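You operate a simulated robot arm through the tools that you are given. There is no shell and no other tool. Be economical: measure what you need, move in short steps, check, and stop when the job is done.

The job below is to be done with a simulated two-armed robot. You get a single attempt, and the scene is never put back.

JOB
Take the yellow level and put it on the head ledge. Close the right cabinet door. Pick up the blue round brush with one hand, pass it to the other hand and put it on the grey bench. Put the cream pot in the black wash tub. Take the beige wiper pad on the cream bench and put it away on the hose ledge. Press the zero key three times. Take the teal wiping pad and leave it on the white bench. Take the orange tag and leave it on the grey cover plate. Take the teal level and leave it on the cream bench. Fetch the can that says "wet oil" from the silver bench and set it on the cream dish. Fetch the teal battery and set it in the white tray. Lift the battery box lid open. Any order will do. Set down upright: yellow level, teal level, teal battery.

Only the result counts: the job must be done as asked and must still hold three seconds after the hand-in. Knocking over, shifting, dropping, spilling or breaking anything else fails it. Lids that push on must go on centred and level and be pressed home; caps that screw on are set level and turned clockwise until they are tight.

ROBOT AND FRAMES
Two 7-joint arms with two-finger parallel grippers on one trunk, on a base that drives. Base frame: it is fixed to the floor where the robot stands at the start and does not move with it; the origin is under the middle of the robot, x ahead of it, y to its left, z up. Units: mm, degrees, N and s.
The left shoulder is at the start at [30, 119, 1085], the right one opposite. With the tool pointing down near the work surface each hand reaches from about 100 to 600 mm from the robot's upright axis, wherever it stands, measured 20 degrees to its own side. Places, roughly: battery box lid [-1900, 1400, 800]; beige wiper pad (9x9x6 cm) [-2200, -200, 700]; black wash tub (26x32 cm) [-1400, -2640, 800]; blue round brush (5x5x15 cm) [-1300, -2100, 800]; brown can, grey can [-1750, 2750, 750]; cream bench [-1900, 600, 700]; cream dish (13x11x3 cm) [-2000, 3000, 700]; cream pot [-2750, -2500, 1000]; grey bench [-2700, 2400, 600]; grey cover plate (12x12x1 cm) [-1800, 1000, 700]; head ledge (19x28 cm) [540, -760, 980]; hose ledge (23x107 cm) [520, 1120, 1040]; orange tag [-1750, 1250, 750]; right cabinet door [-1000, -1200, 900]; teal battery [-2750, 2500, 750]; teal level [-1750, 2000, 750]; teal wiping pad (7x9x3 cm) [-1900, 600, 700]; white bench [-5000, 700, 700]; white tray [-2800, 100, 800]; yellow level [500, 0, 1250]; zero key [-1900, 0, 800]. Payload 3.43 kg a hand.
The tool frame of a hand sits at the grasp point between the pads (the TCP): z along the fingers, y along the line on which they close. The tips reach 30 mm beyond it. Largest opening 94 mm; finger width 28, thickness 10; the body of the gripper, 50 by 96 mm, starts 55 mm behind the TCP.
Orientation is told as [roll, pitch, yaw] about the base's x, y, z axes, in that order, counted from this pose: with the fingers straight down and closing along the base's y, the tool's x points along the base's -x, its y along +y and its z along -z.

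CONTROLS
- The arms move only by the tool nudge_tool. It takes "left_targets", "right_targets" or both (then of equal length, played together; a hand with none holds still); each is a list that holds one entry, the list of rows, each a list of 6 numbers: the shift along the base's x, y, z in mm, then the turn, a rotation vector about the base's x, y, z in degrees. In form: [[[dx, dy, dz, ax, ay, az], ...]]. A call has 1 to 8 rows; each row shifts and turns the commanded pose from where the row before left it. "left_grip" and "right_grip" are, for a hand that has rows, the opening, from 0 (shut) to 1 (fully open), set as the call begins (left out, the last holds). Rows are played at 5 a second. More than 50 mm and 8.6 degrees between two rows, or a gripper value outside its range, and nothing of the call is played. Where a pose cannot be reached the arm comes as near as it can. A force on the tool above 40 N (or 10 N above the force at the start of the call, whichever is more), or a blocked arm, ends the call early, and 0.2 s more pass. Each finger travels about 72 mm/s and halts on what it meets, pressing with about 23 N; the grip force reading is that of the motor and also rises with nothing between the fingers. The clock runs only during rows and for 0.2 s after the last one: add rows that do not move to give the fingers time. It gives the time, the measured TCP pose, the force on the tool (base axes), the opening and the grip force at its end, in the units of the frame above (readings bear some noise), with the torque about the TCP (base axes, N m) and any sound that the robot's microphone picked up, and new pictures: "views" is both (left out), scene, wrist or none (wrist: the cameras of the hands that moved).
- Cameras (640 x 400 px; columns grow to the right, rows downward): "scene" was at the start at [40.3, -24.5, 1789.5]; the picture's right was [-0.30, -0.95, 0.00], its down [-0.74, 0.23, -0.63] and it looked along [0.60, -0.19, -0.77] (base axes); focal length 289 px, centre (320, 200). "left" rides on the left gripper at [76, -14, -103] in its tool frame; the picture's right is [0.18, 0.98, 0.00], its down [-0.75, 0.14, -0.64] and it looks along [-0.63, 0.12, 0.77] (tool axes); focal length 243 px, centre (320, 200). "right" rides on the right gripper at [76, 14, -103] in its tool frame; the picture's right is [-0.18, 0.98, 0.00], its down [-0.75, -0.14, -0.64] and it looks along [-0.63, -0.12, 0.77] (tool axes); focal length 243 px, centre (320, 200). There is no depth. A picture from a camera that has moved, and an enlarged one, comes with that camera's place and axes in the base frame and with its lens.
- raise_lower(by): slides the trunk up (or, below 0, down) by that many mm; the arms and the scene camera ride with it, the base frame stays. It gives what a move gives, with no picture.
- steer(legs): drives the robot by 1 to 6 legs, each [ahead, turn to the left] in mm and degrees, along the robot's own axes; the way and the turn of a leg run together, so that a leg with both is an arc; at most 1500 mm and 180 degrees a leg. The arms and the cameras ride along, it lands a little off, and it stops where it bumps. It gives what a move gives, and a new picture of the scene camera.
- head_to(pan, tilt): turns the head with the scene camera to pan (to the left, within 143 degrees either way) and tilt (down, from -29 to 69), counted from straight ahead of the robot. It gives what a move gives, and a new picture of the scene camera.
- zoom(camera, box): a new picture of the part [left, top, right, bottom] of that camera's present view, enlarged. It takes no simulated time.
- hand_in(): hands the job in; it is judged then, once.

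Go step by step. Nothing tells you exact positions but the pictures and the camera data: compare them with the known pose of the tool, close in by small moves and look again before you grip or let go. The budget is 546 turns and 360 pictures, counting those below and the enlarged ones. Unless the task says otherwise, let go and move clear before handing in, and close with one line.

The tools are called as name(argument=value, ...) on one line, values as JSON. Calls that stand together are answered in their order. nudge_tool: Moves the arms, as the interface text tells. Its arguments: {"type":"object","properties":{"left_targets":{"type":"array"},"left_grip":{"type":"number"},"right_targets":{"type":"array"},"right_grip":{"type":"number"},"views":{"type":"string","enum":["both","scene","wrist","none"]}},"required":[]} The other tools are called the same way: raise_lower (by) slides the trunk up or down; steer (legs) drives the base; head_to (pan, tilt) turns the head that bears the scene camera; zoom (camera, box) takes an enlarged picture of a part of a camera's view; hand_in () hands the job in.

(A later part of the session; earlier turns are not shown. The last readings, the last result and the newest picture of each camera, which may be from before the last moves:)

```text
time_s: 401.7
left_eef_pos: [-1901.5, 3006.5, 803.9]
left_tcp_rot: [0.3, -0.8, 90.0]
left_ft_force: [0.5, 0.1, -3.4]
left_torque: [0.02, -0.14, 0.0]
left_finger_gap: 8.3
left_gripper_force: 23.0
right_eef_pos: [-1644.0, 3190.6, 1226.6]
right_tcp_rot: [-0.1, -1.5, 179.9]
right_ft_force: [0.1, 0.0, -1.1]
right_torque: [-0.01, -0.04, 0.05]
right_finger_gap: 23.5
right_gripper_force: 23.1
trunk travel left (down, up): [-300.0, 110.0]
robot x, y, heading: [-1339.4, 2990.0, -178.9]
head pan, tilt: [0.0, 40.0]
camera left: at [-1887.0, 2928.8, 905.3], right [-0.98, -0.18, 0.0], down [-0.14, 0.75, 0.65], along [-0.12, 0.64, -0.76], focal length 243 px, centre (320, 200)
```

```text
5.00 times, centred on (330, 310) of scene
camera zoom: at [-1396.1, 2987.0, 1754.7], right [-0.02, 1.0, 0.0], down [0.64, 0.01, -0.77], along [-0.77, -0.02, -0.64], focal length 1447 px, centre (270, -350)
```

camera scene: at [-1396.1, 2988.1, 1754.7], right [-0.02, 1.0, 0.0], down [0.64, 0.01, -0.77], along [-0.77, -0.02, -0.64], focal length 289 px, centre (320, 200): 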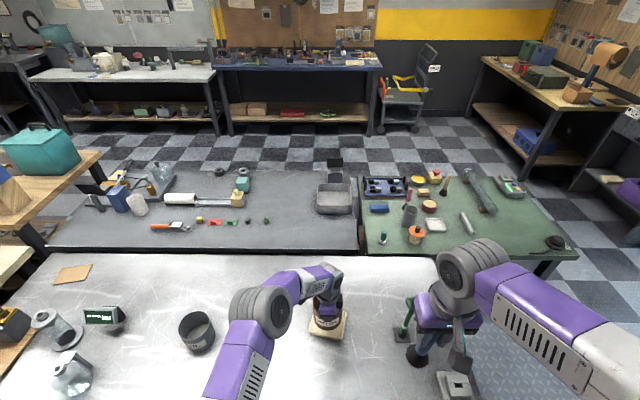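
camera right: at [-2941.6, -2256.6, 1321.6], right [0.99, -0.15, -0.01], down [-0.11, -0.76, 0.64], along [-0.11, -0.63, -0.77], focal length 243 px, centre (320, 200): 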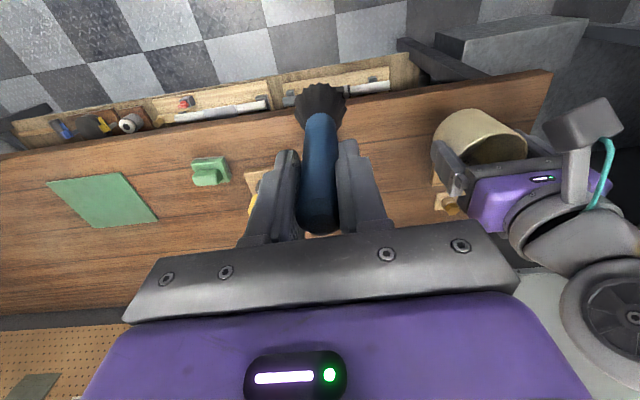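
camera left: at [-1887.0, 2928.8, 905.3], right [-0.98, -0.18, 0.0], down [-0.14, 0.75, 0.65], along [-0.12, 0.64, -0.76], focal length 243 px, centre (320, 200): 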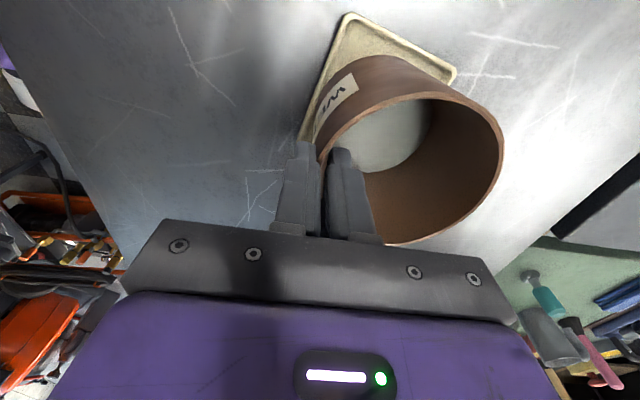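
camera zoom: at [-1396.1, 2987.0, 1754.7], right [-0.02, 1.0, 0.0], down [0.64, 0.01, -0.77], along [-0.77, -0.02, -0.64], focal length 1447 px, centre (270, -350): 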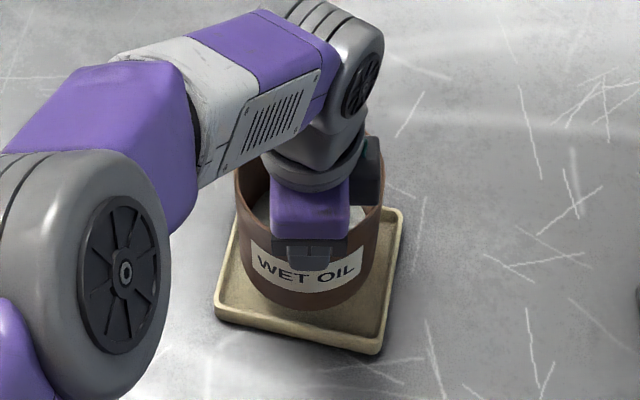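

The can just fits inside the dish. I shift 2 mm and lower gently.

nudge_tool(left_targets=[[[2, 0, -8, 0, 0, 0], [0, 0, -7, 0, 0, 0]]], views="none")

nudge_tool(left_targets=[[[0, 0, -5, 0, 0, 0], [0, 0, -5, 0, 0, 0]]], views="none")

```text
time_s: 402.3
left_eef_pos: [-1898.6, 3006.2, 790.5]
left_tcp_rot: [0.2, -0.8, 90.1]
left_ft_force: [0.5, -0.7, -2.8]
left_torque: [-0.02, -0.15, 0.02]
left_finger_gap: 8.4
left_gripper_force: 22.8
right_eef_pos: [-1643.7, 3190.5, 1226.1]
right_tcp_rot: [0.0, -1.6, 180.0]
right_ft_force: [-0.1, 0.3, -1.3]
right_torque: [-0.02, 0.0, 0.01]
right_finger_gap: 23.9
right_gripper_force: 23.1
trunk travel left (down, up): [-300.0, 110.0]
robot x, y, heading: [-1337.6, 2989.2, -179.0]
head pan, tilt: [0.0, 40.0]
```

```text
time_s: 402.9
left_eef_pos: [-1898.6, 3005.6, 783.3]
left_tcp_rot: [0.6, -0.8, 90.0]
left_ft_force: [3.0, 0.5, 19.0]
left_torque: [-0.52, -0.37, 0.08]
left_finger_gap: 8.4
left_gripper_force: 23.2
right_eef_pos: [-1641.9, 3189.1, 1227.5]
right_tcp_rot: [0.0, -1.6, 179.9]
right_ft_force: [0.4, 0.0, -0.4]
right_torque: [0.0, 0.0, 0.04]
right_finger_gap: 23.5
right_gripper_force: 23.5
trunk travel left (down, up): [-300.0, 110.0]
robot x, y, heading: [-1335.2, 2991.1, -178.9]
head pan, tilt: [0.0, 40.0]
```

zoom(camera="scene", box=[290, 280, 370, 345])

zoom(camera="left", box=[260, 0, 540, 260])

```text
6.15 times, centred on (330, 312) of scene
camera zoom: at [-1392.2, 2986.7, 1755.1], right [-0.02, 1.0, 0.0], down [0.64, 0.01, -0.77], along [-0.77, -0.01, -0.64], focal length 1781 px, centre (258, -492)
```

zoom: 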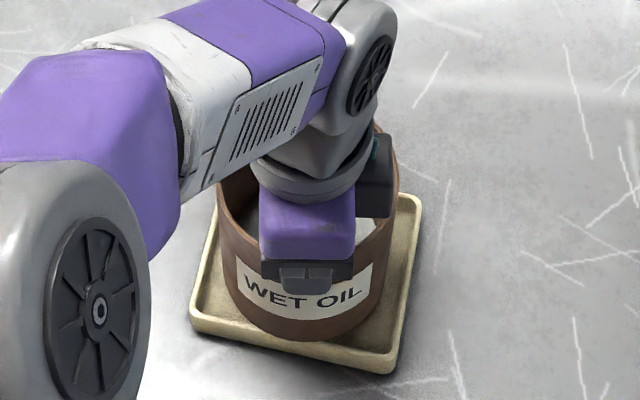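

```text
1.54 times, centred on (400, 130) of left
camera zoom: at [-1883.0, 2929.1, 883.2], right [-0.98, -0.18, 0.01], down [-0.13, 0.74, 0.65], along [-0.13, 0.64, -0.76], focal length 373 px, centre (197, 308)
```

zoom: 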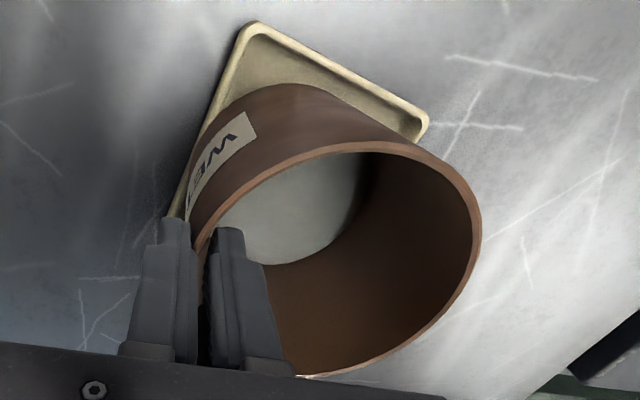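

The can passed below the dish rim and sits on its floor. I release and lift straight up.

nudge_tool(left_targets=[[[0, 0, 1, 0, 0, 0], [0, 0, 0, 0, 0, 0], [0, 0, 0, 0, 0, 0]]], left_grip=0.4, views="none")

nudge_tool(left_targets=[[[0, 0, 20, 0, 0, 0], [0, 0, 40, 0, 0, 0], [0, 0, 40, 0, 0, 0], [40, 0, 20, 0, 0, 0], [45, -10, 0, 0, 0, 0], [45, -10, 0, 0, 0, 0]]], views="none")

zoom(camera="scene", box=[280, 270, 380, 350])

```text
time_s: 403.7
left_eef_pos: [-1897.3, 3006.3, 779.7]
left_tcp_rot: [0.2, -0.8, 89.8]
left_ft_force: [-0.1, 1.4, -0.2]
left_torque: [-0.01, 0.02, 0.0]
left_finger_gap: 37.5
left_gripper_force: 0.0
right_eef_pos: [-1643.3, 3190.1, 1226.1]
right_tcp_rot: [0.0, -1.4, 180.0]
right_ft_force: [0.9, -0.3, -0.9]
right_torque: [-0.02, -0.03, 0.0]
right_finger_gap: 23.7
right_gripper_force: 22.8
trunk travel left (down, up): [-300.0, 110.0]
robot x, y, heading: [-1336.7, 2990.1, -178.7]
head pan, tilt: [0.0, 40.0]
```

```text
time_s: 405.1
left_eef_pos: [-1765.7, 2985.3, 901.4]
left_tcp_rot: [0.3, -0.9, 90.0]
left_ft_force: [0.8, 0.0, -0.4]
left_torque: [-0.01, 0.02, 0.0]
left_finger_gap: 37.5
left_gripper_force: 0.0
right_eef_pos: [-1643.1, 3190.8, 1226.9]
right_tcp_rot: [-0.1, -1.6, 180.0]
right_ft_force: [0.1, -0.8, -1.2]
right_torque: [-0.01, -0.03, -0.02]
right_finger_gap: 23.7
right_gripper_force: 23.3
trunk travel left (down, up): [-300.0, 110.0]
robot x, y, heading: [-1336.4, 2988.8, -178.8]
head pan, tilt: [0.0, 40.0]
```

```text
5.00 times, centred on (330, 310) of scene
camera zoom: at [-1393.8, 2986.8, 1754.8], right [-0.02, 1.0, 0.0], down [0.64, 0.01, -0.77], along [-0.77, -0.01, -0.64], focal length 1447 px, centre (270, -350)
```

zoom: 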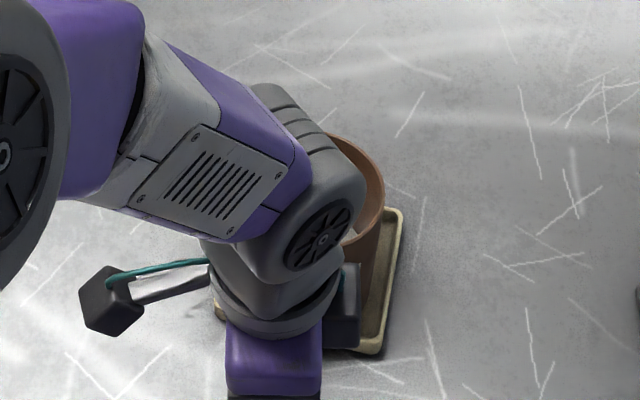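

I move the hand aside while turning it back, then check the can.

nudge_tool(left_targets=[[[20, -30, 10, 0, 0, 8.5], [20, -30, 10, 0, 0, 8.5], [20, -30, 10, 0, 0, 8.5], [20, -20, 10, 0, 0, 8.5], [20, -20, 0, 0, 0, 8.5], [20, -10, 0, 0, 0, 8.5], [10, 0, 0, 0, 0, 8.5], [0, 0, 0, 0, 0, 8.5]]], left_grip=1, views="none")

nudge_tool(left_targets=[[[0, 0, 0, 0, 0, 8.5], [0, 0, 0, 0, 0, 8.5]]], views="none")

zoom(camera="scene", box=[280, 270, 380, 350])

```text
time_s: 406.9
left_eef_pos: [-1637.9, 2844.8, 941.1]
left_tcp_rot: [0.2, -0.8, 158.1]
left_ft_force: [-0.7, -0.7, -0.5]
left_torque: [0.01, 0.01, -0.01]
left_finger_gap: 93.8
left_gripper_force: 0.1
right_eef_pos: [-1643.7, 3190.8, 1226.7]
right_tcp_rot: [0.0, -1.5, 180.0]
right_ft_force: [-0.1, -0.2, -0.6]
right_torque: [-0.02, -0.01, -0.04]
right_finger_gap: 23.7
right_gripper_force: 22.9
trunk travel left (down, up): [-300.0, 110.0]
robot x, y, heading: [-1339.5, 2988.2, -179.1]
head pan, tilt: [0.0, 40.0]
```

```text
time_s: 407.5
left_eef_pos: [-1638.9, 2845.2, 940.3]
left_tcp_rot: [0.2, -0.9, 175.1]
left_ft_force: [0.1, -0.2, -0.1]
left_torque: [0.0, -0.02, 0.02]
left_finger_gap: 93.9
left_gripper_force: 0.0
right_eef_pos: [-1642.4, 3191.0, 1225.4]
right_tcp_rot: [0.0, -1.5, 180.1]
right_ft_force: [-0.6, 0.0, -1.1]
right_torque: [-0.02, -0.02, -0.01]
right_finger_gap: 23.4
right_gripper_force: 23.0
trunk travel left (down, up): [-300.0, 110.0]
robot x, y, heading: [-1335.7, 2989.5, -178.9]
head pan, tilt: [0.0, 40.0]
```

```text
5.00 times, centred on (330, 310) of scene
camera zoom: at [-1395.2, 2986.8, 1754.7], right [-0.02, 1.0, 0.0], down [0.64, 0.01, -0.77], along [-0.77, -0.01, -0.64], focal length 1447 px, centre (270, -350)
```

zoom: 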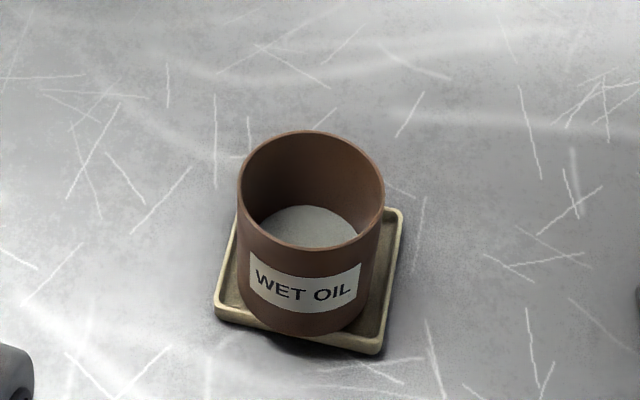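

zoom(camera="scene", box=[305, 290, 365, 345])

```text
7.27 times, centred on (335, 318) of scene
camera zoom: at [-1395.2, 2986.8, 1754.7], right [-0.02, 1.0, 0.0], down [0.64, 0.01, -0.77], along [-0.77, -0.01, -0.64], focal length 2105 px, centre (211, -654)
```

zoom: 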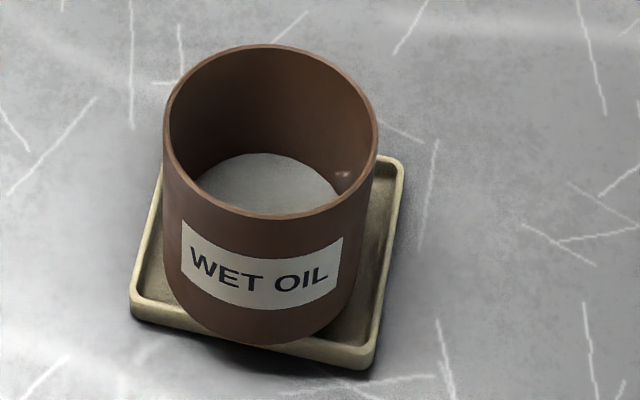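

The can is upright but sits ~11 mm too far forward, on the dish's front rim. I regrip it to centre it: first I turn and bring the hand back above the wall.

nudge_tool(left_targets=[[[-10, 10, 0, 0, 0, -8.5], [-20, 10, 0, 0, 0, -8.5], [-20, 20, 0, 0, 0, -8.5], [-20, 20, 0, 0, 0, -8.5], [-20, 30, 0, 0, 0, -8.5], [-20, 30, 0, 0, 0, -8.5], [-20, 20, 0, 0, 0, -8.5], [-20, 0, 0, 0, 0, -8.5]]], left_grip=0.45, views="none")

nudge_tool(left_targets=[[[-30, 10, 0, 0, 0, -8.5], [-30, 10, 0, 0, 0, -8.5], [-30, 0, 0, 0, 0, 0], [-20, 0, -20, 0, 0, 0], [0, 0, -30, 0, 0, 0]]], views="wrist")

```text
time_s: 409.3
left_eef_pos: [-1789.9, 2985.8, 941.4]
left_tcp_rot: [0.3, -0.8, 106.9]
left_ft_force: [-0.5, 1.0, -0.3]
left_torque: [0.0, -0.02, 0.01]
left_finger_gap: 42.6
left_gripper_force: 0.1
right_eef_pos: [-1643.4, 3189.9, 1226.2]
right_tcp_rot: [-0.2, -1.5, 180.1]
right_ft_force: [0.4, -0.2, -0.9]
right_torque: [0.02, -0.04, 0.02]
right_finger_gap: 23.5
right_gripper_force: 23.3
trunk travel left (down, up): [-300.0, 110.0]
robot x, y, heading: [-1336.4, 2988.0, -178.6]
head pan, tilt: [0.0, 40.0]
```

```text
time_s: 410.5
left_eef_pos: [-1897.9, 3005.8, 889.4]
left_tcp_rot: [0.2, -0.8, 90.0]
left_ft_force: [-0.8, 0.2, 0.4]
left_torque: [-0.04, 0.0, 0.0]
left_finger_gap: 42.4
left_gripper_force: 0.1
right_eef_pos: [-1644.1, 3189.3, 1226.7]
right_tcp_rot: [0.0, -1.5, 180.1]
right_ft_force: [0.0, -0.1, -0.5]
right_torque: [-0.01, -0.01, -0.01]
right_finger_gap: 23.5
right_gripper_force: 23.1
trunk travel left (down, up): [-300.0, 110.0]
robot x, y, heading: [-1340.0, 2987.0, -179.1]
head pan, tilt: [0.0, 40.0]
camera left: at [-1884.1, 2928.8, 989.8], right [-0.98, -0.18, 0.0], down [-0.14, 0.74, 0.65], along [-0.12, 0.64, -0.76], focal length 243 px, centre (320, 200)
```

left: 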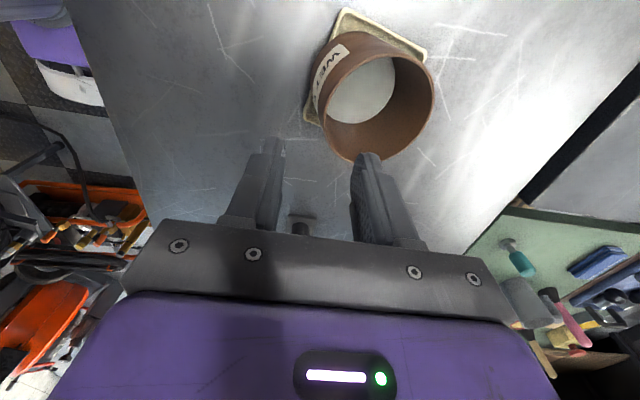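

Aligned with the wall. I descend, grip, lift 12 mm, shift 11 mm and set down again.

nudge_tool(left_targets=[[[1, 0, -40, 0, 0, 0], [0, 0, -40, 0, 0, 0], [0, 0, -25, 0, 0, 0]]], views="none")

nudge_tool(left_targets=[[[0, 0, 0, 0, 0, 0], [0, 0, 0, 0, 0, 0], [0, 0, 0, 0, 0, 0], [0, 0, 0, 0, 0, 0]]], left_grip=0, views="none")

nudge_tool(left_targets=[[[0, 0, 8, 0, 0, 0], [0, 0, 8, 0, 0, 0], [-6, 0, 0, 0, 0, 0], [-5, 0, 0, 0, 0, 0]]], views="wrist")

```text
time_s: 411.3
left_eef_pos: [-1899.1, 3005.9, 787.0]
left_tcp_rot: [0.2, -0.7, 90.0]
left_ft_force: [0.4, 0.2, -1.2]
left_torque: [0.05, -0.01, 0.0]
left_finger_gap: 42.2
left_gripper_force: 0.1
right_eef_pos: [-1643.6, 3189.2, 1226.3]
right_tcp_rot: [0.0, -1.6, 180.0]
right_ft_force: [0.1, 0.3, -0.1]
right_torque: [-0.01, 0.0, 0.02]
right_finger_gap: 23.8
right_gripper_force: 22.9
trunk travel left (down, up): [-300.0, 110.0]
robot x, y, heading: [-1337.2, 2988.0, -179.0]
head pan, tilt: [0.0, 40.0]
```

```text
time_s: 412.3
left_eef_pos: [-1898.6, 3004.4, 787.6]
left_tcp_rot: [0.2, -0.8, 90.0]
left_ft_force: [1.4, -0.2, 0.8]
left_torque: [0.08, -0.24, -0.01]
left_finger_gap: 9.4
left_gripper_force: 23.3
right_eef_pos: [-1643.4, 3190.9, 1226.6]
right_tcp_rot: [0.0, -1.6, 179.9]
right_ft_force: [0.5, 0.0, -1.3]
right_torque: [0.01, 0.02, 0.02]
right_finger_gap: 23.8
right_gripper_force: 23.5
trunk travel left (down, up): [-300.0, 110.0]
robot x, y, heading: [-1338.5, 2988.6, -178.8]
head pan, tilt: [0.0, 40.0]
```

```text
time_s: 413.3
left_eef_pos: [-1909.6, 3005.4, 801.6]
left_tcp_rot: [0.2, -0.8, 90.1]
left_ft_force: [0.0, -0.2, -2.4]
left_torque: [0.01, -0.14, 0.0]
left_finger_gap: 8.4
left_gripper_force: 23.1
right_eef_pos: [-1643.8, 3190.2, 1225.2]
right_tcp_rot: [0.0, -1.6, 180.1]
right_ft_force: [-0.8, 0.2, -0.5]
right_torque: [0.04, 0.0, 0.04]
right_finger_gap: 23.9
right_gripper_force: 23.1
trunk travel left (down, up): [-300.0, 110.0]
robot x, y, heading: [-1336.9, 2990.2, -179.0]
head pan, tilt: [0.0, 40.0]
camera left: at [-1894.2, 2928.7, 903.0], right [-0.98, -0.18, 0.0], down [-0.14, 0.74, 0.65], along [-0.12, 0.64, -0.76], focal length 243 px, centre (320, 200)
```

left: 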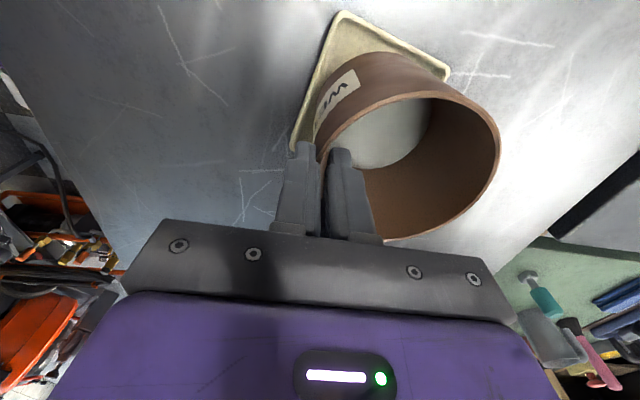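

nudge_tool(left_targets=[[[0, 0, -6, 0, 0, 0], [0, 0, -5, 0, 0, 0]]], views="none")

nudge_tool(left_targets=[[[0, 0, -4, 0, 0, 0], [0, 0, -4, 0, 0, 0]]], views="none")

```text
time_s: 413.9
left_eef_pos: [-1908.5, 3004.9, 790.5]
left_tcp_rot: [0.3, -0.7, 90.0]
left_ft_force: [-0.3, -0.4, -2.8]
left_torque: [0.0, -0.11, -0.03]
left_finger_gap: 8.6
left_gripper_force: 23.2
right_eef_pos: [-1642.9, 3191.2, 1226.5]
right_tcp_rot: [0.0, -1.5, 180.0]
right_ft_force: [0.0, -1.0, -0.3]
right_torque: [-0.02, 0.0, 0.0]
right_finger_gap: 23.6
right_gripper_force: 22.7
trunk travel left (down, up): [-300.0, 110.0]
robot x, y, heading: [-1336.5, 2989.5, -179.0]
head pan, tilt: [0.0, 40.0]
```

```text
time_s: 414.5
left_eef_pos: [-1907.8, 3006.8, 783.5]
left_tcp_rot: [0.3, -0.8, 89.9]
left_ft_force: [4.2, -2.2, 8.5]
left_torque: [0.32, 0.37, -0.07]
left_finger_gap: 8.9
left_gripper_force: 23.2
right_eef_pos: [-1642.9, 3190.4, 1226.9]
right_tcp_rot: [-0.1, -1.6, 180.0]
right_ft_force: [1.0, 1.1, -0.5]
right_torque: [0.01, -0.01, -0.02]
right_finger_gap: 23.6
right_gripper_force: 23.5
trunk travel left (down, up): [-300.0, 110.0]
robot x, y, heading: [-1335.6, 2988.2, -179.2]
head pan, tilt: [0.0, 40.0]
```

nudge_tool(left_targets=[[[0, 0, -3, 0, 0, 0], [0, 0, -3, 0, 0, 0]]], views="none")

zoom(camera="scene", box=[305, 290, 365, 345])

```text
time_s: 415.1
left_eef_pos: [-1908.5, 3005.0, 777.3]
left_tcp_rot: [0.2, -0.8, 89.8]
left_ft_force: [5.1, -1.0, 9.5]
left_torque: [0.39, 0.29, -0.1]
left_finger_gap: 10.0
left_gripper_force: 22.3
right_eef_pos: [-1641.8, 3191.3, 1227.3]
right_tcp_rot: [-0.1, -1.6, 180.1]
right_ft_force: [-0.2, -0.8, -1.5]
right_torque: [0.03, 0.04, -0.05]
right_finger_gap: 23.5
right_gripper_force: 23.3
trunk travel left (down, up): [-300.0, 110.0]
robot x, y, heading: [-1339.1, 2991.5, -179.0]
head pan, tilt: [0.0, 40.0]
```

```text
7.27 times, centred on (335, 318) of scene
camera zoom: at [-1393.5, 2986.4, 1754.8], right [-0.02, 1.0, 0.0], down [0.64, 0.01, -0.77], along [-0.77, -0.01, -0.64], focal length 2105 px, centre (211, -654)
```

zoom: 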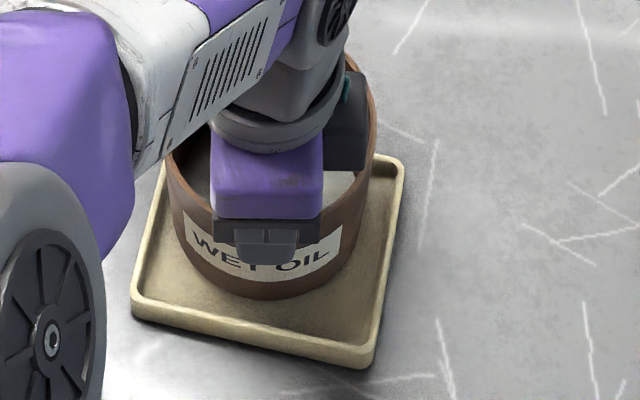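

Now it sits too far back. I lift slightly, shift 8 mm forward and lower with light pressure so that it drops inside the rim.

nudge_tool(left_targets=[[[0, 0, 6, 0, 0, 0], [0, 0, 6, 0, 0, 0], [4, 0, 0, 0, 0, 0], [4, 0, 0, 0, 0, 0], [0, 0, -6, 0, 0, 0]]], views="none")

nudge_tool(left_targets=[[[0, 0, -4, 0, 0, 0], [0, 0, -4, 0, 0, 0]]], views="none")

zoom(camera="scene", box=[305, 290, 365, 345])

```text
time_s: 416.3
left_eef_pos: [-1900.5, 3005.1, 786.9]
left_tcp_rot: [0.4, -0.8, 90.0]
left_ft_force: [1.9, -1.1, 17.6]
left_torque: [-0.6, -0.39, 0.05]
left_finger_gap: 8.4
left_gripper_force: 23.3
right_eef_pos: [-1641.3, 3190.4, 1228.2]
right_tcp_rot: [-0.1, -1.6, 180.0]
right_ft_force: [-0.4, 0.3, -0.6]
right_torque: [0.02, -0.02, -0.02]
right_finger_gap: 23.6
right_gripper_force: 23.1
trunk travel left (down, up): [-300.0, 110.0]
robot x, y, heading: [-1336.0, 2989.5, -178.9]
head pan, tilt: [0.0, 40.0]
```

```text
time_s: 416.9
left_eef_pos: [-1899.4, 3005.9, 776.8]
left_tcp_rot: [0.5, -0.8, 90.0]
left_ft_force: [1.7, 2.4, 27.5]
left_torque: [-0.09, -0.24, -0.05]
left_finger_gap: 8.5
left_gripper_force: 22.9
right_eef_pos: [-1641.3, 3189.5, 1226.6]
right_tcp_rot: [0.0, -1.5, 180.0]
right_ft_force: [-0.4, 0.4, -1.5]
right_torque: [0.01, 0.0, -0.01]
right_finger_gap: 23.6
right_gripper_force: 22.7
trunk travel left (down, up): [-300.0, 110.0]
robot x, y, heading: [-1338.1, 2991.6, -178.7]
head pan, tilt: [0.0, 40.0]
```

```text
7.27 times, centred on (335, 318) of scene
camera zoom: at [-1392.3, 2987.1, 1754.9], right [-0.02, 1.0, 0.0], down [0.64, 0.01, -0.77], along [-0.77, -0.01, -0.64], focal length 2105 px, centre (211, -654)
```

zoom: 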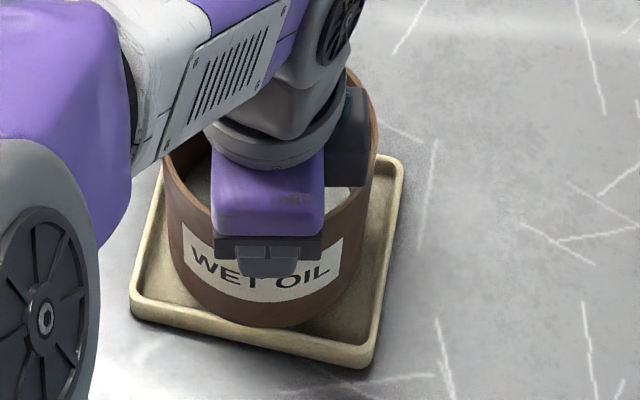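

Now it seems seated (firm contact, little torque). I release and rise.

nudge_tool(left_targets=[[[0, 0, 2, 0, 0, 0], [0, 0, 0, 0, 0, 0], [0, 0, 0, 0, 0, 0]]], left_grip=0.4, views="none")

nudge_tool(left_targets=[[[0, 0, 20, 0, 0, 0], [0, 0, 40, 0, 0, 0], [0, 0, 40, 0, 0, 0], [40, 0, 20, 0, 0, 0], [45, -10, 0, 0, 0, 0], [45, -20, 0, 0, 0, 0], [30, -40, 0, 0, 0, 0], [20, -40, 0, 0, 0, 0]]], views="none")

zoom(camera="scene", box=[305, 290, 365, 345])

```text
time_s: 417.7
left_eef_pos: [-1900.7, 3005.7, 775.0]
left_tcp_rot: [0.2, -0.7, 90.0]
left_ft_force: [0.6, 0.0, -0.3]
left_torque: [0.0, 0.02, 0.01]
left_finger_gap: 37.7
left_gripper_force: 0.1
right_eef_pos: [-1644.2, 3189.3, 1227.1]
right_tcp_rot: [0.0, -1.5, 180.0]
right_ft_force: [0.2, -0.7, -1.0]
right_torque: [0.02, 0.01, 0.04]
right_finger_gap: 23.8
right_gripper_force: 23.1
trunk travel left (down, up): [-300.0, 110.0]
robot x, y, heading: [-1338.7, 2986.8, -179.1]
head pan, tilt: [0.0, 40.0]
```

```text
time_s: 419.5
left_eef_pos: [-1718.5, 2895.6, 896.2]
left_tcp_rot: [0.2, -0.9, 90.0]
left_ft_force: [0.5, -0.6, -0.3]
left_torque: [0.02, 0.01, 0.01]
left_finger_gap: 37.8
left_gripper_force: 0.0
right_eef_pos: [-1644.0, 3189.7, 1226.9]
right_tcp_rot: [-0.1, -1.5, 180.1]
right_ft_force: [0.3, -0.3, -0.3]
right_torque: [-0.01, -0.01, -0.01]
right_finger_gap: 23.4
right_gripper_force: 22.9
trunk travel left (down, up): [-300.0, 110.0]
robot x, y, heading: [-1334.5, 2992.4, -178.9]
head pan, tilt: [0.0, 40.0]
```

```text
7.27 times, centred on (335, 318) of scene
camera zoom: at [-1394.6, 2985.7, 1754.7], right [-0.02, 1.0, 0.0], down [0.64, 0.01, -0.77], along [-0.77, -0.01, -0.64], focal length 2105 px, centre (211, -654)
```

zoom: 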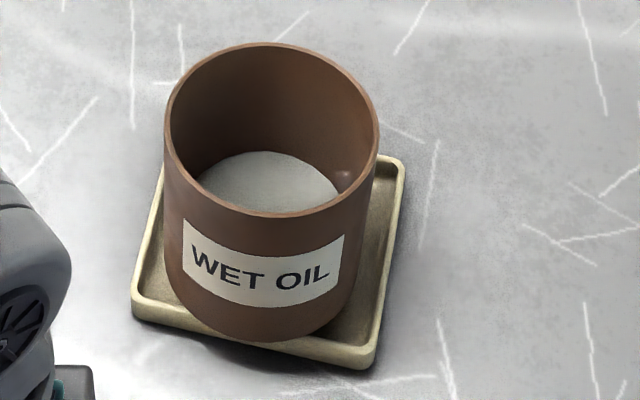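

The can stands upright on the dish. Next the teal wiping pad on the cream bench, near (-1876, 631). I turn the left hand back and drive there.

nudge_tool(left_targets=[[[20, 0, 10, 0, 0, 8.5], [20, 0, 10, 0, 0, 8.5], [20, 0, 10, 0, 0, 8.5], [20, 0, 10, 0, 0, 8.5], [10, 0, 0, 0, 0, 8.5], [0, 0, 0, 0, 0, 8.5], [0, 0, 0, 0, 0, 8.5], [0, 0, 0, 0, 0, 8.5]]], left_grip=1, views="none")

nudge_tool(left_targets=[[[0, 0, 0, 0, 0, 8.5], [0, 0, 0, 0, 0, 8.5], [0, 0, 0, 0, 0, 2]]], views="none")

steer(legs=[[-120, 0], [0, 89], [1200, 0], [1040, 0], [0, -90], [120, 0]])

```text
time_s: 421.3
left_eef_pos: [-1630.7, 2895.0, 936.1]
left_tcp_rot: [0.1, -0.8, 158.1]
left_ft_force: [0.1, -0.5, 0.0]
left_torque: [0.0, -0.04, -0.02]
left_finger_gap: 93.9
left_gripper_force: 0.0
right_eef_pos: [-1644.6, 3189.8, 1225.9]
right_tcp_rot: [0.0, -1.5, 180.0]
right_ft_force: [0.1, -0.3, -1.2]
right_torque: [-0.01, -0.01, 0.01]
right_finger_gap: 23.4
right_gripper_force: 22.8
trunk travel left (down, up): [-300.0, 110.0]
robot x, y, heading: [-1341.6, 2991.9, -178.6]
head pan, tilt: [0.0, 40.0]
```

```text
time_s: 422.1
left_eef_pos: [-1631.1, 2895.1, 936.2]
left_tcp_rot: [0.2, -0.7, 177.1]
left_ft_force: [-0.8, 0.0, -0.5]
left_torque: [-0.01, 0.01, 0.03]
left_finger_gap: 94.0
left_gripper_force: 0.0
right_eef_pos: [-1642.7, 3189.9, 1226.4]
right_tcp_rot: [0.0, -1.5, 180.1]
right_ft_force: [-0.3, -0.4, -1.2]
right_torque: [0.0, 0.0, 0.02]
right_finger_gap: 23.7
right_gripper_force: 22.7
trunk travel left (down, up): [-300.0, 110.0]
robot x, y, heading: [-1341.2, 2990.8, -178.8]
head pan, tilt: [0.0, 40.0]
```

```text
time_s: 442.3
left_eef_pos: [-1695.8, 683.1, 935.8]
left_tcp_rot: [0.2, -0.7, 173.8]
left_ft_force: [0.3, -0.1, -0.4]
left_torque: [-0.01, -0.02, 0.03]
left_finger_gap: 94.0
left_gripper_force: 0.1
right_eef_pos: [-1691.6, 977.1, 1226.3]
right_tcp_rot: [0.0, -1.5, 176.7]
right_ft_force: [0.1, -0.6, -1.0]
right_torque: [0.02, -0.01, 0.0]
right_finger_gap: 23.8
right_gripper_force: 22.9
trunk travel left (down, up): [-300.0, 110.0]
robot x, y, heading: [-1396.0, 759.6, 177.7]
head pan, tilt: [0.0, 40.0]
camera scene: at [-1455.0, 760.8, 1754.7], right [0.04, 1.0, 0.0], down [0.64, -0.02, -0.77], along [-0.77, 0.03, -0.64], focal length 289 px, centre (320, 200)
```

scene: 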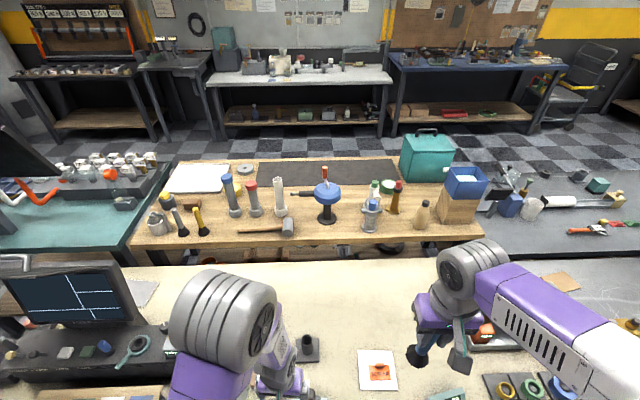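

I bring the left hand above the pad and look.

nudge_tool(left_targets=[[[-30, -14, -10, 0, 0, 0], [-30, -14, -20, 0, 0, 0], [-30, -14, -20, 0, 0, 0], [-20, -5, -20, 0, 0, 0]]], views="wrist")

```text
time_s: 443.3
left_eef_pos: [-1805.0, 635.8, 864.7]
left_tcp_rot: [0.2, -0.8, 173.8]
left_ft_force: [0.3, 0.0, -0.5]
left_torque: [0.01, -0.01, 0.02]
left_finger_gap: 93.7
left_gripper_force: 0.0
right_eef_pos: [-1691.6, 978.0, 1226.0]
right_tcp_rot: [0.0, -1.5, 176.8]
right_ft_force: [0.0, 0.5, -1.0]
right_torque: [-0.02, -0.03, -0.02]
right_finger_gap: 23.9
right_gripper_force: 22.8
trunk travel left (down, up): [-300.0, 110.0]
robot x, y, heading: [-1393.0, 758.1, 177.7]
head pan, tilt: [0.0, 40.0]
camera left: at [-1726.0, 642.7, 966.1], right [0.08, -1.0, 0.0], down [-0.76, -0.06, 0.65], along [-0.65, -0.05, -0.76], focal length 243 px, centre (320, 200)
```

left: 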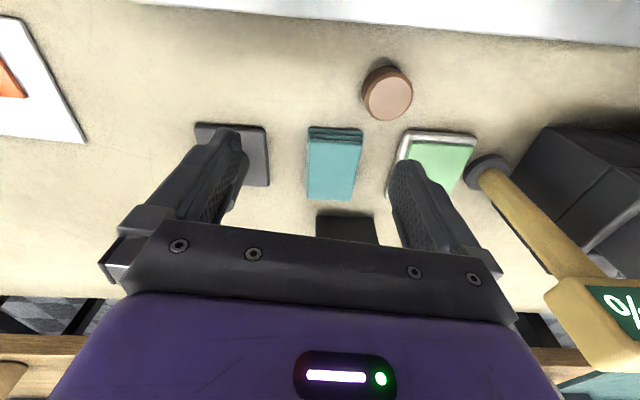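

The teal pad is aligned with the bench, centre about (-1878, 617). I centre, align and lower.

nudge_tool(left_targets=[[[-24, -6, -30, 0, 0, 3.1], [-24, -6, -30, 0, 0, 3.1], [-24, -6, -30, 0, 0, 0]]], views="wrist")

```text
time_s: 444.1
left_eef_pos: [-1876.7, 617.7, 776.8]
left_tcp_rot: [0.2, -0.7, -180.0]
left_ft_force: [-0.1, 0.5, -0.7]
left_torque: [0.0, -0.02, 0.01]
left_finger_gap: 94.2
left_gripper_force: 0.0
right_eef_pos: [-1690.9, 977.2, 1225.8]
right_tcp_rot: [-0.1, -1.5, 176.7]
right_ft_force: [-0.7, -1.1, 0.4]
right_torque: [-0.01, -0.03, -0.01]
right_finger_gap: 23.7
right_gripper_force: 22.8
trunk travel left (down, up): [-300.0, 110.0]
robot x, y, heading: [-1399.9, 758.8, 177.7]
head pan, tilt: [0.0, 40.0]
camera left: at [-1799.7, 632.8, 877.4], right [0.18, -0.98, 0.0], down [-0.75, -0.14, 0.65], along [-0.64, -0.12, -0.76], focal length 243 px, centre (320, 200)
```

left: 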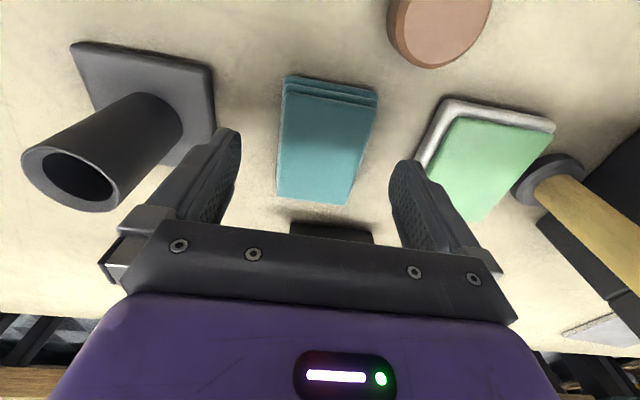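

Top is at z≈719, centred. I lower to tip height ~701 and grip.

nudge_tool(left_targets=[[[-4, -3, -22, 0, 0, 0], [0, 0, -18, 0, 0, 0], [0, 0, -6, 0, 0, 0]]], views="none")

nudge_tool(left_targets=[[[0, 0, 0, 0, 0, 0], [0, 0, 0, 0, 0, 0], [0, 0, 0, 0, 0, 0]]], left_grip=0, views="none")

nudge_tool(left_targets=[[[0, 0, 15, 0, 0, 0], [0, 0, 40, 0, 0, 0], [0, 0, 45, 0, 0, 0]]], views="wrist")

```text
time_s: 444.9
left_eef_pos: [-1882.8, 614.1, 729.8]
left_tcp_rot: [0.1, -0.8, 180.0]
left_ft_force: [-0.1, -0.5, -0.7]
left_torque: [-0.01, 0.04, 0.0]
left_finger_gap: 94.0
left_gripper_force: 0.0
right_eef_pos: [-1691.4, 978.1, 1226.8]
right_tcp_rot: [0.0, -1.5, 176.7]
right_ft_force: [-0.2, 0.1, -1.3]
right_torque: [-0.02, -0.03, 0.02]
right_finger_gap: 23.7
right_gripper_force: 22.8
trunk travel left (down, up): [-300.0, 110.0]
robot x, y, heading: [-1396.1, 756.9, 177.7]
head pan, tilt: [0.0, 40.0]
```

```text
time_s: 445.7
left_eef_pos: [-1880.1, 614.2, 731.5]
left_tcp_rot: [0.2, -0.7, 179.9]
left_ft_force: [-0.1, 0.2, 0.6]
left_torque: [-0.03, 0.0, -0.01]
left_finger_gap: 69.1
left_gripper_force: 22.7
right_eef_pos: [-1691.2, 977.9, 1226.3]
right_tcp_rot: [0.0, -1.5, 176.7]
right_ft_force: [0.1, 0.1, -0.3]
right_torque: [-0.01, -0.01, 0.03]
right_finger_gap: 23.6
right_gripper_force: 23.5
trunk travel left (down, up): [-300.0, 110.0]
robot x, y, heading: [-1396.6, 757.4, 177.9]
head pan, tilt: [0.0, 40.0]
```

```text
time_s: 446.5
left_eef_pos: [-1878.8, 615.3, 831.6]
left_tcp_rot: [0.2, -0.7, 180.0]
left_ft_force: [0.0, 0.4, -0.1]
left_torque: [0.03, 0.0, 0.02]
left_finger_gap: 68.7
left_gripper_force: 23.6
right_eef_pos: [-1690.0, 979.6, 1227.3]
right_tcp_rot: [-0.1, -1.6, 176.8]
right_ft_force: [-0.3, 0.2, -1.2]
right_torque: [0.01, 0.0, -0.01]
right_finger_gap: 23.9
right_gripper_force: 23.8
trunk travel left (down, up): [-300.0, 110.0]
robot x, y, heading: [-1395.5, 761.3, 178.2]
head pan, tilt: [0.0, 40.0]
camera left: at [-1801.2, 629.5, 932.9], right [0.18, -0.98, 0.0], down [-0.75, -0.14, 0.65], along [-0.64, -0.12, -0.76], focal length 243 px, centre (320, 200)
```

left: 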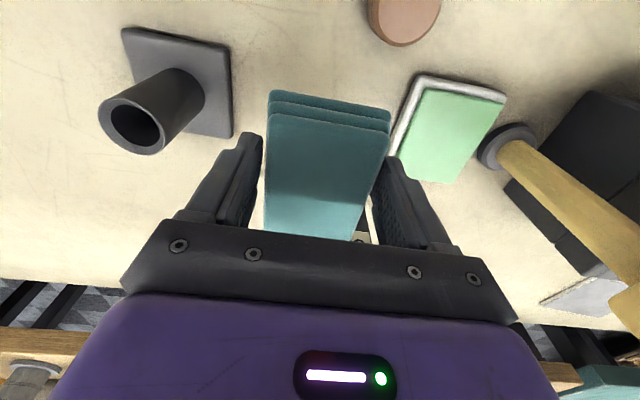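

The pad is held. I lift and retract it, then drive around the south end of the benches to the back aisle.

nudge_tool(left_targets=[[[0, 0, 45, 0, 0, 0], [10, 0, 45, 0, 0, 0], [40, 0, 30, 0, 0, 0], [45, 0, 20, 0, 0, 0], [45, 0, 20, 0, 0, 0], [30, 0, 0, 0, 0, 0]]], views="none")

steer(legs=[[-200, 0], [0, 92], [1410, 0], [0, -90], [500, 0], [0, 69]])

steer(legs=[[1125, 0], [0, -69], [1350, 0], [0, -90], [1200, 0], [1000, 0]])

```text
time_s: 447.9
left_eef_pos: [-1710.7, 615.4, 991.2]
left_tcp_rot: [0.2, -0.7, 180.0]
left_ft_force: [-0.8, -0.5, -1.3]
left_torque: [0.02, -0.01, -0.01]
left_finger_gap: 68.7
left_gripper_force: 23.2
right_eef_pos: [-1691.8, 977.8, 1226.6]
right_tcp_rot: [-0.1, -1.5, 176.8]
right_ft_force: [-0.2, -0.2, -0.4]
right_torque: [0.0, 0.0, 0.02]
right_finger_gap: 23.4
right_gripper_force: 22.8
trunk travel left (down, up): [-300.0, 110.0]
robot x, y, heading: [-1397.0, 759.1, 177.8]
head pan, tilt: [0.0, 40.0]
```

```text
time_s: 469.2
left_eef_pos: [-1694.6, -984.0, 993.3]
left_tcp_rot: [0.1, -0.7, -107.1]
left_ft_force: [0.3, -0.9, -1.1]
left_torque: [0.02, 0.05, -0.01]
left_finger_gap: 64.8
left_gripper_force: 23.1
right_eef_pos: [-2036.8, -859.3, 1226.8]
right_tcp_rot: [0.1, -1.6, -110.2]
right_ft_force: [0.2, -0.1, -0.6]
right_torque: [0.02, -0.03, -0.01]
right_finger_gap: 23.7
right_gripper_force: 23.3
trunk travel left (down, up): [-300.0, 110.0]
robot x, y, heading: [-1746.7, -645.0, -109.2]
head pan, tilt: [0.0, 40.0]
camera scene: at [-1762.7, -695.7, 1754.7], right [-0.95, 0.33, 0.0], down [0.21, 0.61, -0.77], along [-0.25, -0.72, -0.64], focal length 289 px, centre (320, 200)
```

scene: 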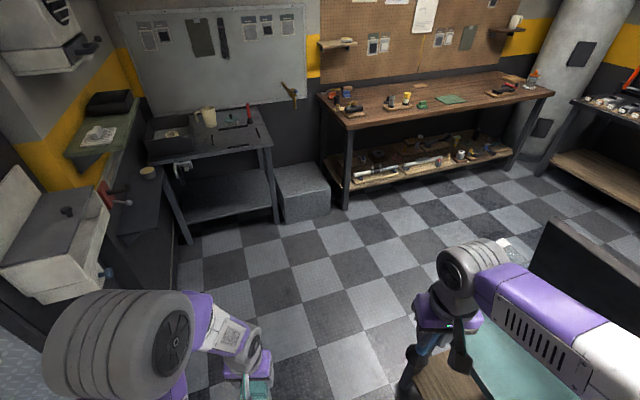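

```text
time_s: 498.8
left_eef_pos: [-3656.8, 743.7, 991.5]
left_tcp_rot: [0.3, -0.7, 93.0]
left_ft_force: [-0.2, 1.0, -0.9]
left_torque: [-0.01, 0.01, -0.01]
left_finger_gap: 65.1
left_gripper_force: 23.1
right_eef_pos: [-3292.7, 744.1, 1225.5]
right_tcp_rot: [0.0, -1.5, 89.9]
right_ft_force: [0.3, -0.1, -1.2]
right_torque: [0.0, 0.0, 0.02]
right_finger_gap: 23.4
right_gripper_force: 23.5
trunk travel left (down, up): [-300.0, 110.0]
robot x, y, heading: [-3496.7, 439.6, 91.1]
head pan, tilt: [0.0, 40.0]
camera scene: at [-3497.3, 492.8, 1754.7], right [1.0, 0.02, 0.0], down [0.01, -0.64, -0.77], along [-0.01, 0.77, -0.64], focal length 289 px, centre (320, 200)
```

scene: 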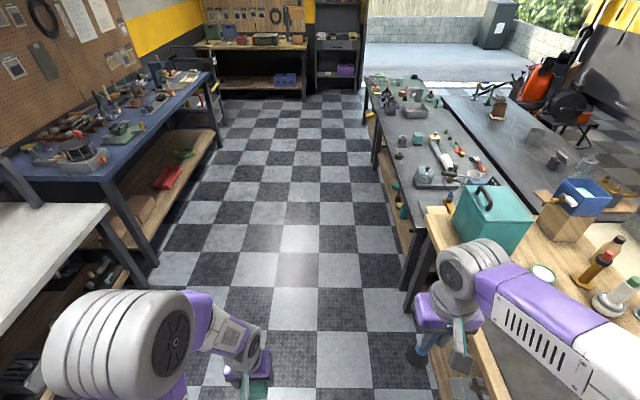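

In the back aisle. I turn to the white bench on the left and approach it.

steer(legs=[[0, 89], [640, 0]])

```text
time_s: 506.2
left_eef_pos: [-4437.7, 260.6, 991.2]
left_tcp_rot: [0.3, -0.7, -176.7]
left_ft_force: [0.2, -0.2, -0.8]
left_torque: [0.01, -0.02, -0.02]
left_finger_gap: 65.0
left_gripper_force: 23.1
right_eef_pos: [-4439.6, 624.3, 1226.4]
right_tcp_rot: [0.0, -1.5, -179.7]
right_ft_force: [-0.7, 0.2, -0.8]
right_torque: [0.03, -0.03, -0.01]
right_finger_gap: 23.7
right_gripper_force: 23.3
trunk travel left (down, up): [-300.0, 110.0]
robot x, y, heading: [-4132.6, 423.7, -178.6]
head pan, tilt: [0.0, 40.0]
camera scene: at [-4190.5, 422.1, 1754.7], right [-0.02, 1.0, 0.0], down [0.64, 0.02, -0.77], along [-0.77, -0.02, -0.64], focal length 289 px, centre (320, 200)
```

scene: 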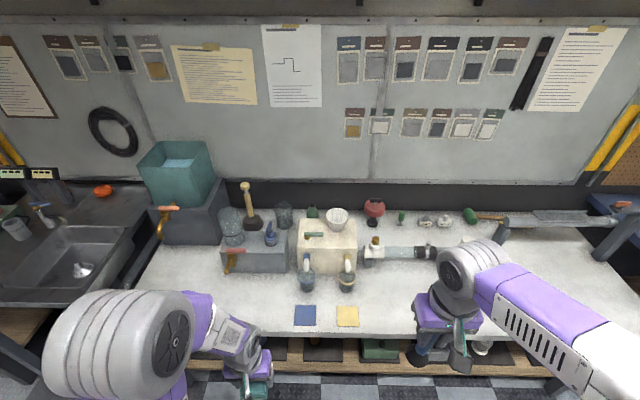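

The white bench has free space left of the blue square. I drive 120 mm closer and carry the pad to about (-4745, 230).

steer(legs=[[120, 0]])

nudge_tool(left_targets=[[[-45, -6, -20, 0, 0, 0], [-45, -6, -20, 0, 0, 0], [-45, -6, -20, 0, 0, 0], [-45, -6, -20, 0, 0, 0], [-5, 0, -40, 0, 0, 0]]], views="wrist")

```text
time_s: 507.5
left_eef_pos: [-4554.8, 258.0, 992.6]
left_tcp_rot: [0.1, -0.6, -176.6]
left_ft_force: [0.1, -0.2, 0.5]
left_torque: [0.0, -0.02, -0.01]
left_finger_gap: 64.8
left_gripper_force: 23.6
right_eef_pos: [-4558.6, 622.6, 1226.2]
right_tcp_rot: [0.0, -1.5, -179.8]
right_ft_force: [-0.1, -0.4, -0.7]
right_torque: [-0.03, -0.01, 0.0]
right_finger_gap: 23.6
right_gripper_force: 23.1
trunk travel left (down, up): [-300.0, 110.0]
robot x, y, heading: [-4255.6, 419.7, -178.6]
head pan, tilt: [0.0, 40.0]
camera scene: at [-4309.8, 419.2, 1754.7], right [-0.02, 1.0, 0.0], down [0.64, 0.02, -0.77], along [-0.77, -0.02, -0.64], focal length 289 px, centre (320, 200)
```

scene: 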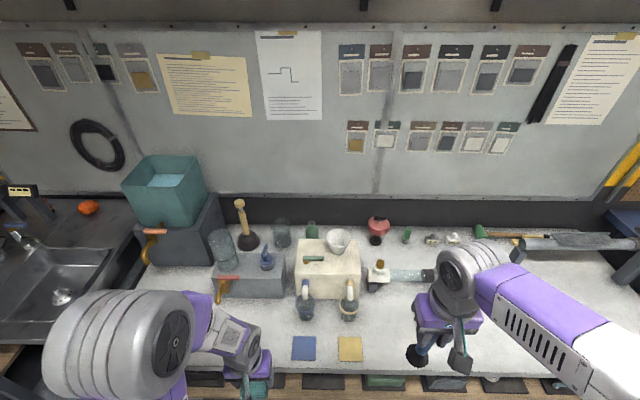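

```text
time_s: 508.7
left_eef_pos: [-4738.4, 233.7, 870.5]
left_tcp_rot: [0.3, -0.8, -176.6]
left_ft_force: [-0.1, -0.7, -1.0]
left_torque: [0.01, -0.04, -0.02]
left_finger_gap: 64.8
left_gripper_force: 23.0
right_eef_pos: [-4559.1, 621.8, 1227.2]
right_tcp_rot: [0.0, -1.6, -179.8]
right_ft_force: [-0.1, 0.2, -0.6]
right_torque: [-0.01, 0.01, -0.03]
right_finger_gap: 23.8
right_gripper_force: 22.9
trunk travel left (down, up): [-300.0, 110.0]
robot x, y, heading: [-4253.6, 423.1, -178.6]
head pan, tilt: [0.0, 40.0]
camera left: at [-4662.9, 254.6, 972.6], right [0.24, -0.97, 0.0], down [-0.74, -0.18, 0.65], along [-0.63, -0.16, -0.76], focal length 243 px, centre (320, 200)
```

left: 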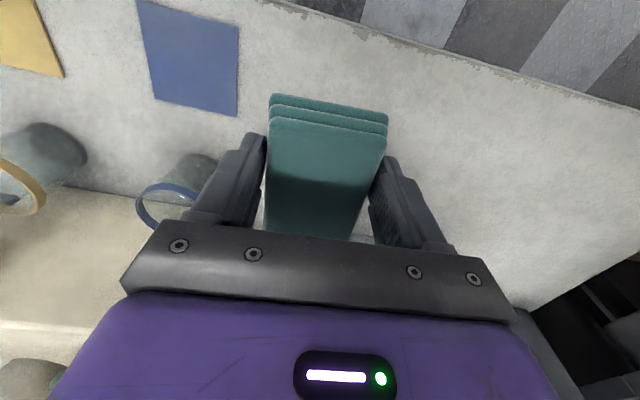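

I shift slightly away from the flask and lower until it touches.

nudge_tool(left_targets=[[[10, -15, 0, 0, 0, 0], [0, 0, -25, 0, 0, 0], [0, 0, -15, 0, 0, 0]]], views="none")

nudge_tool(left_targets=[[[0, 0, -8, 0, 0, 0], [0, 0, -8, 0, 0, 0], [0, 0, -8, 0, 0, 0]]], views="none")

nudge_tool(left_targets=[[[0, 0, -7, 0, 0, 0], [0, 0, -7, 0, 0, 0], [0, 0, -7, 0, 0, 0]]], views="none")

```text
time_s: 509.5
left_eef_pos: [-4730.7, 220.1, 832.7]
left_tcp_rot: [0.2, -0.7, -176.6]
left_ft_force: [0.0, 1.0, -0.9]
left_torque: [0.05, 0.02, 0.0]
left_finger_gap: 64.9
left_gripper_force: 23.1
right_eef_pos: [-4558.7, 621.8, 1225.7]
right_tcp_rot: [0.0, -1.5, -179.8]
right_ft_force: [-0.6, -0.5, -0.6]
right_torque: [-0.03, -0.01, 0.0]
right_finger_gap: 23.9
right_gripper_force: 22.5
trunk travel left (down, up): [-300.0, 110.0]
robot x, y, heading: [-4254.3, 418.0, -178.5]
head pan, tilt: [0.0, 40.0]
```

```text
time_s: 510.3
left_eef_pos: [-4731.0, 220.0, 809.1]
left_tcp_rot: [0.3, -0.7, -176.6]
left_ft_force: [0.3, -0.2, 0.0]
left_torque: [0.0, -0.05, 0.01]
left_finger_gap: 65.2
left_gripper_force: 23.0
right_eef_pos: [-4559.3, 621.8, 1225.6]
right_tcp_rot: [0.0, -1.4, -179.9]
right_ft_force: [-0.1, -0.6, -0.7]
right_torque: [-0.04, 0.03, 0.01]
right_finger_gap: 23.6
right_gripper_force: 22.8
trunk travel left (down, up): [-300.0, 110.0]
robot x, y, heading: [-4255.0, 423.4, -178.7]
head pan, tilt: [0.0, 40.0]
```

```text
time_s: 511.1
left_eef_pos: [-4731.7, 220.7, 785.6]
left_tcp_rot: [0.3, -0.7, -176.5]
left_ft_force: [-0.4, -0.2, -0.1]
left_torque: [-0.02, -0.05, 0.01]
left_finger_gap: 64.8
left_gripper_force: 23.3
right_eef_pos: [-4559.3, 622.7, 1226.6]
right_tcp_rot: [0.0, -1.5, -179.8]
right_ft_force: [0.3, -0.2, -0.5]
right_torque: [-0.02, -0.01, 0.0]
right_finger_gap: 23.8
right_gripper_force: 22.9
trunk travel left (down, up): [-300.0, 110.0]
robot x, y, heading: [-4248.4, 423.5, -178.7]
head pan, tilt: [0.0, 40.0]
```

nudge_tool(left_targets=[[[0, 0, -7, 0, 0, 0], [0, 0, -7, 0, 0, 0], [0, 0, -7, 0, 0, 0]]], views="none")

nudge_tool(left_targets=[[[0, 0, -6, 0, 0, 0], [0, 0, -6, 0, 0, 0], [0, 0, -6, 0, 0, 0]]], views="wrist")

```text
time_s: 511.9
left_eef_pos: [-4730.5, 218.1, 767.3]
left_tcp_rot: [0.2, -0.6, -176.7]
left_ft_force: [-0.2, -0.2, -0.4]
left_torque: [-0.02, -0.01, -0.01]
left_finger_gap: 64.9
left_gripper_force: 22.6
right_eef_pos: [-4557.8, 622.8, 1226.6]
right_tcp_rot: [0.0, -1.5, -179.8]
right_ft_force: [0.0, -0.2, -0.6]
right_torque: [0.01, -0.03, 0.0]
right_finger_gap: 23.5
right_gripper_force: 22.7
trunk travel left (down, up): [-300.0, 110.0]
robot x, y, heading: [-4251.9, 423.9, -178.6]
head pan, tilt: [0.0, 40.0]
```

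```text
time_s: 512.9
left_eef_pos: [-4730.5, 219.4, 753.0]
left_tcp_rot: [0.2, -0.9, -176.6]
left_ft_force: [11.0, -0.6, 24.0]
left_torque: [0.16, -0.26, 0.01]
left_finger_gap: 65.2
left_gripper_force: 22.6
right_eef_pos: [-4556.1, 622.9, 1226.5]
right_tcp_rot: [0.0, -1.7, -179.7]
right_ft_force: [-0.2, 0.4, -1.0]
right_torque: [0.01, 0.0, 0.0]
right_finger_gap: 23.7
right_gripper_force: 23.2
trunk travel left (down, up): [-300.0, 110.0]
robot x, y, heading: [-4251.3, 424.0, -178.6]
head pan, tilt: [0.0, 40.0]
stopped in row 3 (left hand): the force on the tool passed its limit at 44 N (the readings are from after the stop); the commanded pose is now the measured one
camera left: at [-4654.1, 239.1, 853.5], right [0.24, -0.97, 0.0], down [-0.73, -0.18, 0.66], along [-0.64, -0.16, -0.76], focal length 243 px, centre (320, 200)
```

left: 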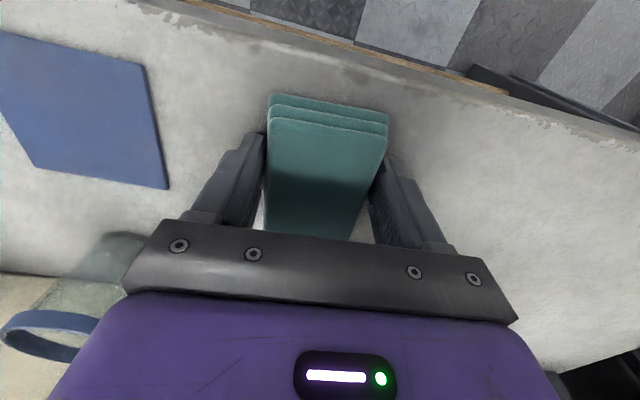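

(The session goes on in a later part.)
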